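You operate a simulated robot arm through the tools that you are given. There is no shell and no other tool. Be economical: measure what you need, move in short steps, check, and stop when the job is done.

Carry out the task below with a simulated robot arm. There is one attempt and no reset: what you move stays moved.

TASK
Slide the empty bobbin along the top of the black table until it stands next to the bobbin of black wire.

It is judged by the outcome, as a careful person would: the job done as asked, and still so three seconds after it is handed in. It fails if anything else is knocked over, pushed out of place, dropped, spilled or broken.

THE ROBOT
A 7-joint arm with a two-finger parallel gripper, fixed in place. Base frame: the origin is at the foot of the arm, x ahead of it, y to its left, z up; the work surface is at about z = 0. Lengths are in m, angles in rad, forces in N, time in s.
With the tool pointing down near the work surface it reaches from about 0.22 to 0.58 m from the base axis. Its first joint turns from -1.152 to 1.152 rad. Payload 2.5 kg.
Tool frame: the origin (TCP) lies between the finger pads and is the grasp point; the fingertips stand 0.023 m ahead of it; z points along the fingers, y is the line along which they close. The gripper opens to 0.094 m. The fingers are 0.038 m wide and 0.01 m thick; the gripper's body (0.054 by 0.096 m) begins 0.039 m behind the TCP.
Orientation is that of the tool frame in the base frame, as [roll, pitch, yaw] about the fixed x, y, z axes, in that order (R = Rz(yaw) Ry(pitch) Rx(roll)). With the fingers straight down and closing along the base's y, the tool's x points along the base's -x, its y along +y and its z along -z.

THE INTERFACE
- The arm moves only by the tool apply_moves. Its argument "motion" is a list of rows, each a list of 6 numbers: the shift along the tool's x, y, z in units of 20 mm (1.0 is 20 mm), then the turn, a rotation vector about the tool's x, y, z in units of 5 degrees (1.0 is 5 degrees). In form: [[dx, dy, dz, wx, wy, wz], ...]. A call has 1 to 20 rows; each row shifts and turns the commanded pose from where the row before left it, along the tool's axes as they then stand. "claw" is the finger opening in m, from 0 to 0.094, set as the call begins (left out, the last holds). A call with a number of a shift or a turn outside -1 to 1 is refused whole. A row lasts 0.2 s, in which the tool goes at most 0.05 m and 0.15 rad; a call with a longer step from one row to the next is refused whole, and so is a gripper value outside its range. A pose out of reach is approached as far as the arm can. The call stops where the force on the tool passes 40 N (or 10 N more than at its start, if that is more) or the arm is blocked; 0.2 s more then pass. The fingers move at their own pace (about 0.108 m/s each) and stop on an object; they squeeze with about 21 N. The grip force told is the motor's: it shows also when the fingers shut on nothing. Time passes only in rows, and 0.2 s behind the last, so rows that do not move let the fingers close. It gives the time, the measured TCP pose, the force on the tool (base axes), the opening and the grip force at its end, in the units of the frame above (readings bear some noise).
- Cameras (640 x 400 px; columns grow to the right, rows downward): "scene" is fixed at [0.0721, -0.3841, 0.5344]; the picture's right is [1.00, -0.08, 0.00], its down [-0.04, -0.56, -0.83] and it looks along [0.06, 0.82, -0.56] (base axes); focal length 369 px, centre (320, 200). "wrist" rides on the gripper at [-0.039, 0, -0.044] in the tool frame; the picture's right is [0.00, -1.00, 0.00], its down [0.97, 0.00, -0.24] and it looks along [0.24, 0.00, 0.97] (tool axes); focal length 218 px, centre (320, 200).
- get_image(camera): a new picture of that camera. No time passes.
- pixel_to_xyz(camera, pixels): for up to 12 pixels [column, row] of the newest picture of that camera ("zoom" is the newest enlarged one), the place [x, y, z] in the base frame of the surface seen there, good to about 0.002 m, but the place of the scene camera against the robot may be out by one fixed shift of up to 0.018 m in any direction. No time passes.
- zoom(camera, box): a new picture of the part [left, top, right, bottom] of that camera's present view, enlarged. No time passes.
- job_done(): hands the job in; it is judged then, once.

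Work in short steps. Measure before you move; look again where a grasp or a placing could have gone wrong, and mend it. You have 60 turns and 26 pictures in all, the two below and enlarged ones among them. Open the gripper and draw the arm clear of the work before you hand the job in, unless the task says otherwise; then end with one line.

The tools are called after "Emit:" by a JSON object that holds its "fn" and its "kwargs". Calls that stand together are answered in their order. apply_moves: Moves the arm, as the interface text tells. Its arguments: {"type":"object","properties":{"motion":{"type":"array","items":{"type":"array","items":{"type":"number"}}},"claw":{"type":"number"}},"required":["motion"]} The other tools are called the same way: get_image (camera) takes a picture; pixel_to_xyz (camera, pixels) gives the place of the surface under pixels of a picture; zoom (camera, box) takes an enlarged picture of a part of a camera's view; job_done () hands the job in.

At the start:

```text
t: 0.0
tcp_pos: [0.3723, 0.2351, 0.2283]
tcp_rot: [-3.141, -0.001, -3.14]
contact_force: [-0.3, 0.1, -0.5]
width: 0.094
grip_force: 0.1
```

scene: 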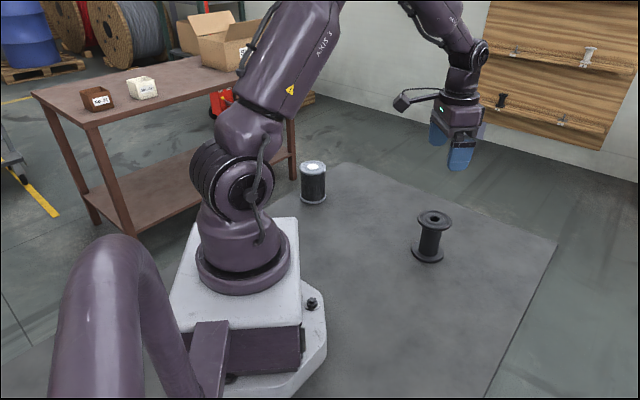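
wrist: 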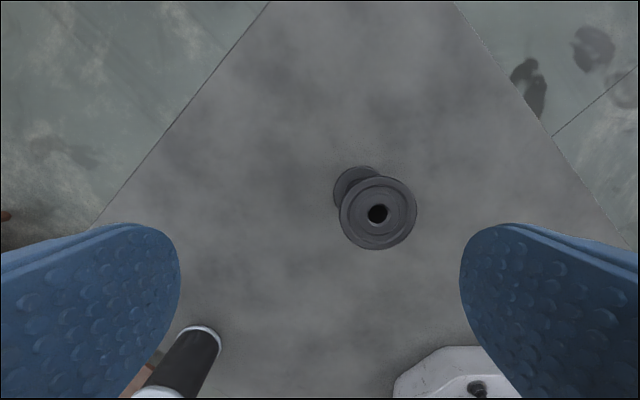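

The empty black bobbin is at scene (430,237) and the black-wire bobbin with white ends is at (313,182). I'll measure both.

Emit:
{"fn": "pixel_to_xyz", "kwargs": {"camera": "scene", "pixels": [[420, 219], [447, 219], [433, 213], [433, 227], [429, 240], [428, 260], [313, 165], [301, 168], [325, 168], [313, 185], [313, 202], [380, 300]]}}

Emit:
{"fn": "pixel_to_xyz", "kwargs": {"camera": "wrist", "pixels": [[345, 213], [412, 213], [378, 182], [378, 244], [340, 185], [205, 330], [180, 365], [300, 200], [215, 345], [190, 332]]}}

Emit:
{"fn": "zoom", "kwargs": {"camera": "scene", "box": [280, 140, 480, 280]}}

```text
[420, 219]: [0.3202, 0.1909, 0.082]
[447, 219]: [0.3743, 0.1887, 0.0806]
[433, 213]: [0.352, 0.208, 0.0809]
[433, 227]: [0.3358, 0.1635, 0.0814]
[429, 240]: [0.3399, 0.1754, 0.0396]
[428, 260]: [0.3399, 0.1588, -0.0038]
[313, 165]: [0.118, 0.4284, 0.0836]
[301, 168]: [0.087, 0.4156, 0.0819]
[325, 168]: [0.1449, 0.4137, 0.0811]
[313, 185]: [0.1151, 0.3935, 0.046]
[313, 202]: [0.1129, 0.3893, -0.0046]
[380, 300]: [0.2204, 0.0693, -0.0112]
```

```text
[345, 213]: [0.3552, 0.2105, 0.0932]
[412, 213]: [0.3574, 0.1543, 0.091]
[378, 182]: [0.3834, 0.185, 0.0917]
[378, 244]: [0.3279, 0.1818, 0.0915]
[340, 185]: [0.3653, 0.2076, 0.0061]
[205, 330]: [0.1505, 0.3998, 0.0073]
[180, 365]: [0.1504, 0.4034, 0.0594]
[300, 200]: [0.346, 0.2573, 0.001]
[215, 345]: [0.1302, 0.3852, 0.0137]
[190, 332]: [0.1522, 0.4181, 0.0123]
```

```text
2.86 times, centred on (380, 210) of scene
```

zoom: 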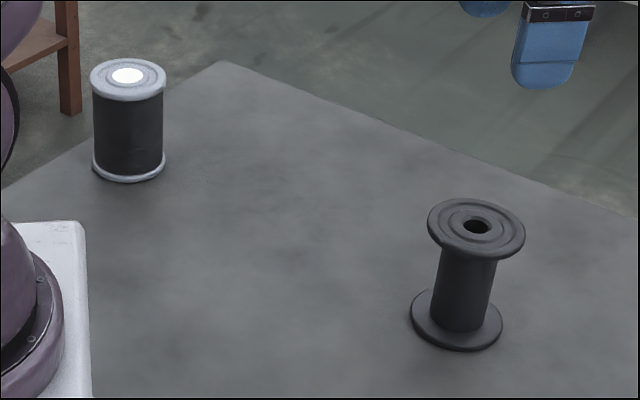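

Both cameras agree once the scene shift (about +0.010, -0.004, +0.011) is applied. The empty bobbin is at about (0.3555, 0.1825) with its top at z 0.092 and a flange diameter of about 0.057. The wire bobbin is at about (0.126, 0.41). I'll move over the empty bobbin and lower to z 0.13.

Emit:
{"fn": "apply_moves", "kwargs": {"motion": [[0.28, -0.88, 0, 0, 0, 0], [0.28, -0.88, 0, 0, 0, 0], [0.28, -0.87, 0, 0, 0, 0], [0, 0, 1, 0, 0, 0], [0, 0, 1, 0, 0, 0], [0, 0, 1, 0, 0, 0], [0, 0, 1, 0, 0, 0], [0, 0, 0.9, 0, 0, 0], [0, 0, 0, 0, 0, 0]], "claw": 0.094}}

Emit:
{"fn": "get_image", "kwargs": {"camera": "wrist"}}

Emit:
{"fn": "get_image", "kwargs": {"camera": "scene"}}

```text
t: 2.0
tcp_pos: [0.3566, 0.1812, 0.1293]
tcp_rot: [-3.141, 0.0, 3.141]
contact_force: [0.4, 0.1, 0.1]
width: 0.0939
grip_force: 0.0
```

```text
22 pictures are left
```

wrist: 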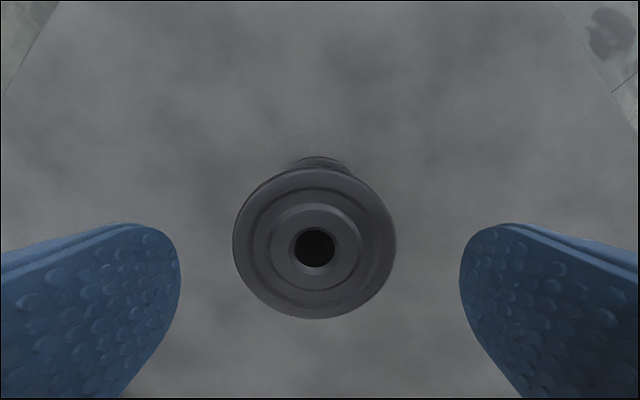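

```text
21 pictures are left
```

scene: 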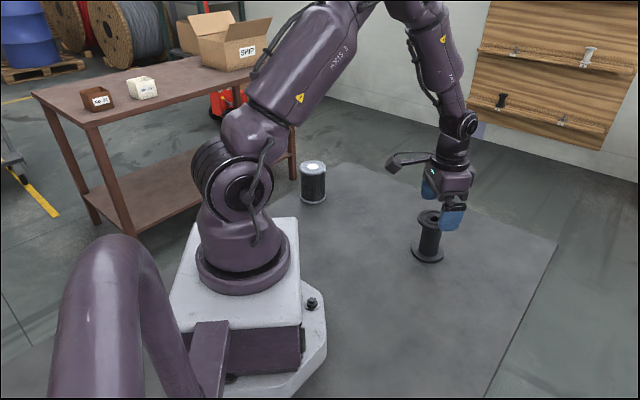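

The gripper is centred over the bobbin. Something sticks out from the wrist toward -x at scene (400,162), so I'll measure its height before working near the wire bobbin.

Emit:
{"fn": "pixel_to_xyz", "kwargs": {"camera": "scene", "pixels": [[392, 168], [395, 160], [405, 157], [420, 158], [430, 164], [450, 175], [450, 215], [313, 162], [313, 169]]}}

Emit:
{"fn": "pixel_to_xyz", "kwargs": {"camera": "wrist", "pixels": [[238, 245], [390, 245], [315, 176], [315, 312]]}}

Emit:
{"fn": "zoom", "kwargs": {"camera": "scene", "box": [370, 130, 490, 270]}}

```text
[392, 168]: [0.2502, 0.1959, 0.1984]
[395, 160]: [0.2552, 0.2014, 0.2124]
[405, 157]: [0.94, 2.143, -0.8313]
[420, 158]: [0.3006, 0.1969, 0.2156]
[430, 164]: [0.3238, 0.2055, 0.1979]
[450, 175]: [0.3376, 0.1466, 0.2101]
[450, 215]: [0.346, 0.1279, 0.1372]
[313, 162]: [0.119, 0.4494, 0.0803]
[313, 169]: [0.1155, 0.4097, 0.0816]
```

```text
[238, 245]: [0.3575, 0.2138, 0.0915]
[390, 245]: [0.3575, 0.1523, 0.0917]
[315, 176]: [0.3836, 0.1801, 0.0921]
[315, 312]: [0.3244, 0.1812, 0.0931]
```

```text
2.86 times, centred on (430, 200) of scene
```

zoom: 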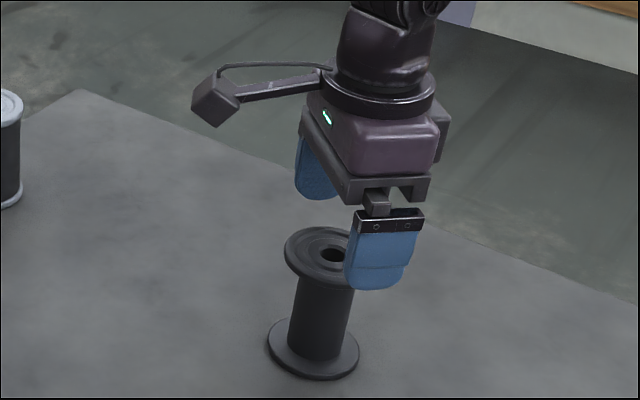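

The protrusion sits about 0.07 m above the TCP, so it will clear the wire bobbin's top. I'll lower to z 0.08 and close.

Emit:
{"fn": "apply_moves", "kwargs": {"motion": [[0.1, 0.08, 0.6, 0, 0, 0], [0, 0, 0.7, 0, 0, 0], [0, 0, 0.7, 0, 0, 0], [0, 0, 0.46, 0, 0, 0], [0, 0, 0, 0, 0, 0]]}}

Emit:
{"fn": "apply_moves", "kwargs": {"motion": [[0, 0, 0, 0, 0, 0], [0, 0, 0, 0, 0, 0], [0, 0, 0, 0, 0, 0]], "claw": 0.05}}

Emit:
{"fn": "get_image", "kwargs": {"camera": "scene"}}

```text
t: 3.2
tcp_pos: [0.3541, 0.1822, 0.0813]
tcp_rot: [3.141, 0.0, -3.141]
contact_force: [0.0, 0.2, 0.6]
width: 0.094
grip_force: 0.1
```

```text
t: 4.0
tcp_pos: [0.3542, 0.1838, 0.0807]
tcp_rot: [-3.141, -0.001, 3.141]
contact_force: [0.5, 0.5, 0.8]
width: 0.0664
grip_force: 20.8
```

```text
19 pictures are left
```

scene: 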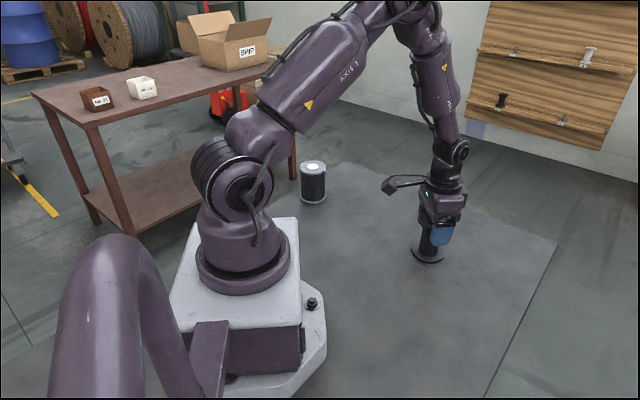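

The bobbin is gripped at its flange, width 0.066. I'll slide it slowly toward a waypoint, in two halves.

Emit:
{"fn": "apply_moves", "kwargs": {"motion": [[0.3, 0.39, 0, 0, 0, 0], [0.3, 0.39, 0, 0, 0, 0], [0.3, 0.39, 0, 0, 0, 0], [0.3, 0.39, 0, 0, 0, 0], [0.3, 0.39, 0, 0, 0, 0], [0.3, 0.39, 0, 0, 0, 0], [0.3, 0.39, 0, 0, 0, 0], [0.3, 0.39, 0, 0, 0, 0]]}}

Emit:
{"fn": "zoom", "kwargs": {"camera": "scene", "box": [280, 130, 480, 270]}}

```text
t: 5.8
tcp_pos: [0.3072, 0.2444, 0.0811]
tcp_rot: [-3.142, 0.001, 3.141]
contact_force: [1.7, -3.3, 11.4]
width: 0.0666
grip_force: 20.9
```

```text
2.86 times, centred on (380, 200) of scene
```

zoom: 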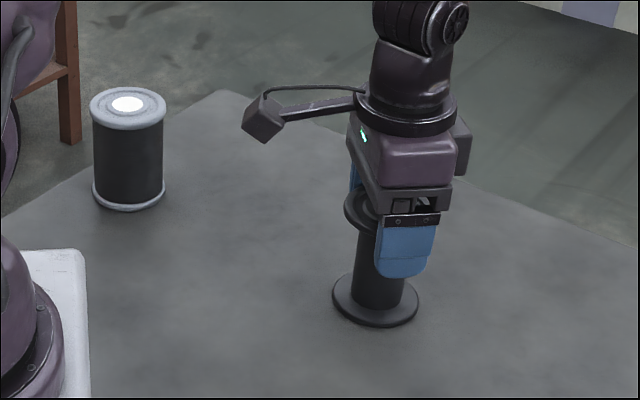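

It slides upright, with 11 N of contact force downward. I'll continue with a very slight upward relief.

Emit:
{"fn": "apply_moves", "kwargs": {"motion": [[0.3, 0.39, -0.01, 0, 0, 0], [0.3, 0.39, 0, 0, 0, 0], [0.3, 0.39, 0, 0, 0, 0], [0.3, 0.39, 0, 0, 0, 0], [0.3, 0.39, 0, 0, 0, 0], [0.3, 0.39, 0, 0, 0, 0], [0.3, 0.39, 0, 0, 0, 0], [0.3, 0.39, 0, 0, 0, 0], [0.3, 0.39, 0, 0, 0, 0], [0.3, 0.39, 0, 0, 0, 0], [0.3, 0.39, 0, 0, 0, 0]]}}

Emit:
{"fn": "zoom", "kwargs": {"camera": "scene", "box": [280, 110, 440, 230]}}

Emit:
{"fn": "get_image", "kwargs": {"camera": "wrist"}}

```text
t: 8.2
tcp_pos: [0.2399, 0.3311, 0.0808]
tcp_rot: [-3.142, 0.0, -3.141]
contact_force: [0.1, -0.2, 0.0]
width: 0.0664
grip_force: 20.6
```

```text
3.33 times, centred on (360, 170) of scene
```

zoom: 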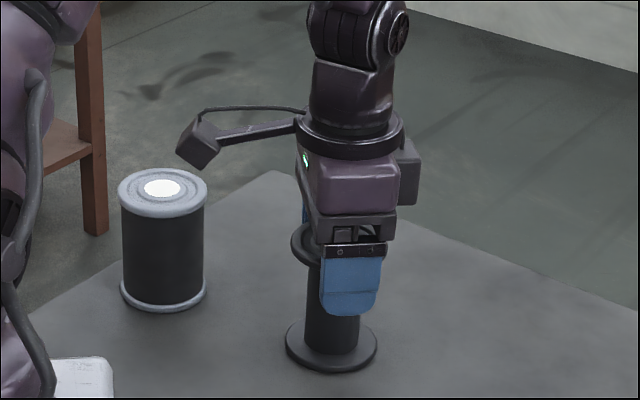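

```text
16 pictures are left
```

wrist: 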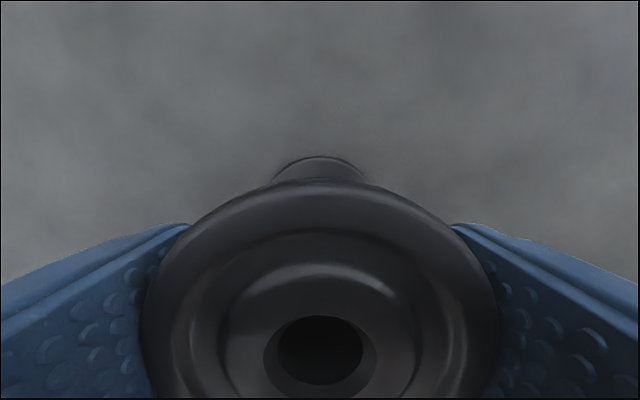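

The force is now about 0 N, so I'll take back the relief to keep contact. I'll measure the bases and tops of both bobbins in this zoom.

Emit:
{"fn": "pixel_to_xyz", "kwargs": {"camera": "zoom", "pixels": [[122, 195], [204, 195], [163, 215], [163, 173], [163, 308], [206, 292], [331, 368], [288, 345], [375, 345], [297, 245], [163, 305]]}}

```text
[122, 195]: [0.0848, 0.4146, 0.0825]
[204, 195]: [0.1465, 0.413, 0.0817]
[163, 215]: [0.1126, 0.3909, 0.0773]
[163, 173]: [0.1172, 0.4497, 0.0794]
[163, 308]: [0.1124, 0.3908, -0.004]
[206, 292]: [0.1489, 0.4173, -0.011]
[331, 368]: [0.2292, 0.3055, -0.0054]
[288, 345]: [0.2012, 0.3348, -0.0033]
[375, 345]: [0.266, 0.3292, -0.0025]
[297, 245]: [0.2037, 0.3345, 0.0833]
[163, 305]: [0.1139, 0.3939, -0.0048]
```

Relative to the TCP frame the wire bobbin is at about (0.122, 0.413). My target for the empty one is (0.189, 0.387), which leaves a gap of about 7 mm. I'll go most of the way first.

Emit:
{"fn": "apply_moves", "kwargs": {"motion": [[0.32, 0.35, 0.01, 0, 0, 0], [0.32, 0.35, 0, 0, 0, 0], [0.32, 0.35, 0, 0, 0, 0], [0.32, 0.35, 0, 0, 0, 0], [0.32, 0.35, 0, 0, 0, 0], [0.32, 0.35, 0, 0, 0, 0]]}}

Emit:
{"fn": "zoom", "kwargs": {"camera": "scene", "box": [280, 110, 440, 230]}}

```text
t: 9.6
tcp_pos: [0.2, 0.3737, 0.0791]
tcp_rot: [3.14, 0.0, 3.141]
contact_force: [0.0, 0.1, 0.2]
width: 0.0666
grip_force: 21.2
```

```text
3.33 times, centred on (360, 170) of scene
```

zoom: 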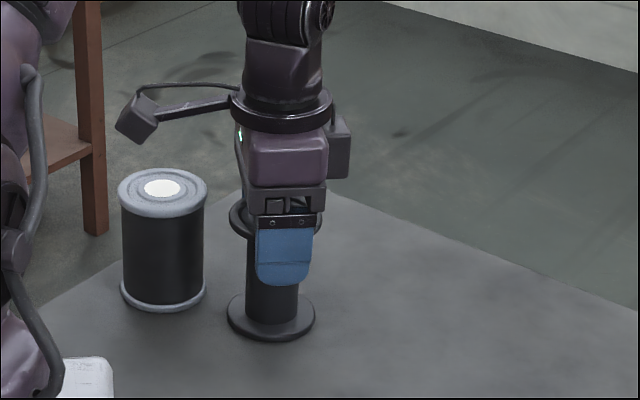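

Emit:
{"fn": "pixel_to_xyz", "kwargs": {"camera": "zoom", "pixels": [[272, 338], [229, 316], [313, 316], [238, 210], [260, 350], [206, 292], [204, 197], [163, 308]]}}

```text
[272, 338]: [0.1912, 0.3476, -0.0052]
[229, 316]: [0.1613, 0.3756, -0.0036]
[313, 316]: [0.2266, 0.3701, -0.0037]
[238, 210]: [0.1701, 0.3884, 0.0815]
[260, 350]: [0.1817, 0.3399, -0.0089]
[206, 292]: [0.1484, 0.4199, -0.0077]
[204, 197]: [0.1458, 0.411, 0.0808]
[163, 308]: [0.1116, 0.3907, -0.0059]
```

Scene centres: the empty bobbin is at (0.194, 0.379) and the wire bobbin at (0.116, 0.419), so the gap is about 23 mm. I'll do the last (-0.0125, +0.013), pressing very slightly so it stays on the table.

Emit:
{"fn": "apply_moves", "kwargs": {"motion": [[0.21, 0.22, 0.01, 0, 0, 0], [0.21, 0.22, 0, 0, 0, 0], [0.21, 0.22, 0, 0, 0, 0], [0, 0, 0, 0, 0, 0]]}}

Emit:
{"fn": "zoom", "kwargs": {"camera": "scene", "box": [280, 110, 440, 230]}}

Emit:
{"fn": "pixel_to_xyz", "kwargs": {"camera": "zoom", "pixels": [[206, 292], [204, 197], [163, 308], [122, 195], [163, 173]]}}

```text
t: 10.6
tcp_pos: [0.1871, 0.3867, 0.0803]
tcp_rot: [-3.141, 0.0, 3.141]
contact_force: [-0.3, -0.1, 0.3]
width: 0.0666
grip_force: 20.8
```

```text
3.33 times, centred on (360, 170) of scene
```

zoom: 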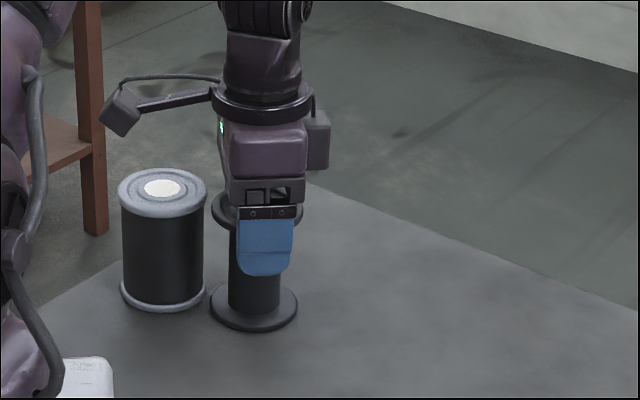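

```text
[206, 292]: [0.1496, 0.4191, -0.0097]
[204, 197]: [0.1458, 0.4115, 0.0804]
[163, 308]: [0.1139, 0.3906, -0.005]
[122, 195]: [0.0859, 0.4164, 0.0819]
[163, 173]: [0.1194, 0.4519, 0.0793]
```

The two are side by side with a small gap, and the wire bobbin hasn't moved. I'll lower slightly to confirm it is seated.

Emit:
{"fn": "apply_moves", "kwargs": {"motion": [[0, 0, 0.02, 0, 0, 0], [0, 0, 0, 0, 0, 0]]}}

```text
t: 11.2
tcp_pos: [0.1885, 0.3877, 0.0788]
tcp_rot: [-3.141, 0.0, -3.141]
contact_force: [0.0, -2.3, 7.0]
width: 0.0666
grip_force: 20.7
```

It is seated (7 N). I'll open the fingers and then rise straight up.

Emit:
{"fn": "apply_moves", "kwargs": {"motion": [[0, 0, 0, 0, 0, 0], [0, 0, 0, 0, 0, 0], [0, 0, 0, 0, 0, 0]], "claw": 0.094}}

Emit:
{"fn": "apply_moves", "kwargs": {"motion": [[0, 0, -0.3, 0, 0, 0], [0, 0, -0.6, 0, 0, 0], [0, 0, -1, 0, 0, 0], [0, 0, -1, 0, 0, 0], [0, 0, -1, 0, 0, 0], [0, 0, -1, 0, 0, 0], [0, 0, -1, 0, 0, 0], [-1, -1, 0, 0, 0, 0], [-1, -1, 0, 0, 0, 0], [-1, -1, 0, 0, 0, 0], [-1, -1, 0, 0, 0, 0], [0, 0, 0, 0, 0, 0]]}}

Emit:
{"fn": "get_image", "kwargs": {"camera": "scene"}}

Emit:
{"fn": "zoom", "kwargs": {"camera": "scene", "box": [280, 110, 440, 230]}}

```text
t: 12.0
tcp_pos: [0.1891, 0.3869, 0.0812]
tcp_rot: [-3.141, 0.0, -3.141]
contact_force: [-0.3, -0.1, 0.3]
width: 0.0942
grip_force: 0.0
```

```text
t: 14.6
tcp_pos: [0.2687, 0.3073, 0.1958]
tcp_rot: [3.141, 0.0, -3.141]
contact_force: [-0.3, -0.6, 0.5]
width: 0.0942
grip_force: 0.0
```

```text
13 pictures are left
```

scene: 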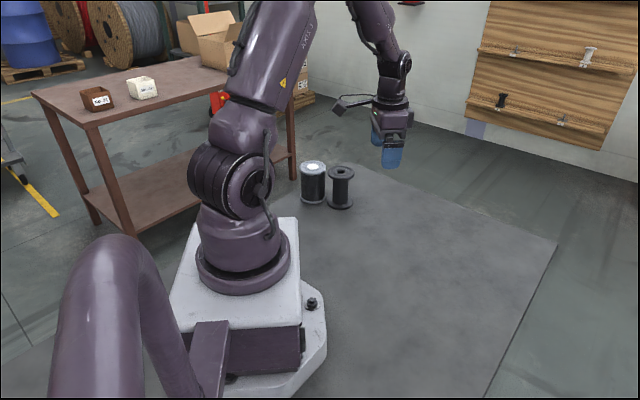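

```text
3.33 times, centred on (360, 170) of scene
```

zoom: 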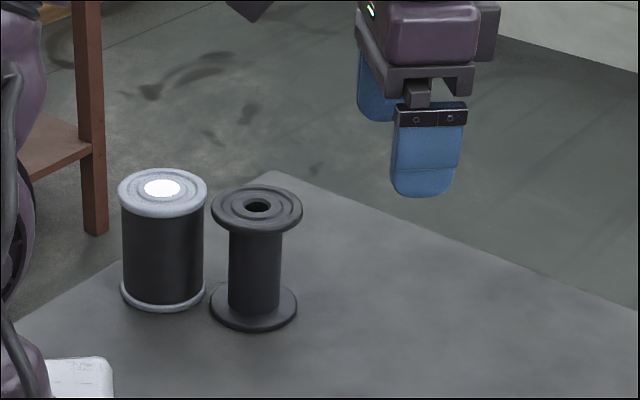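

Both bobbins stand upright side by side, the gripper is open and the arm is clear, so I'm handing in.

Emit:
{"fn": "job_done", "kwargs": {}}

```text
The job is handed in.
```

The empty bobbin now stands upright next to the bobbin of black wire, with a gap of about 6 mm; the wire bobbin was not moved.
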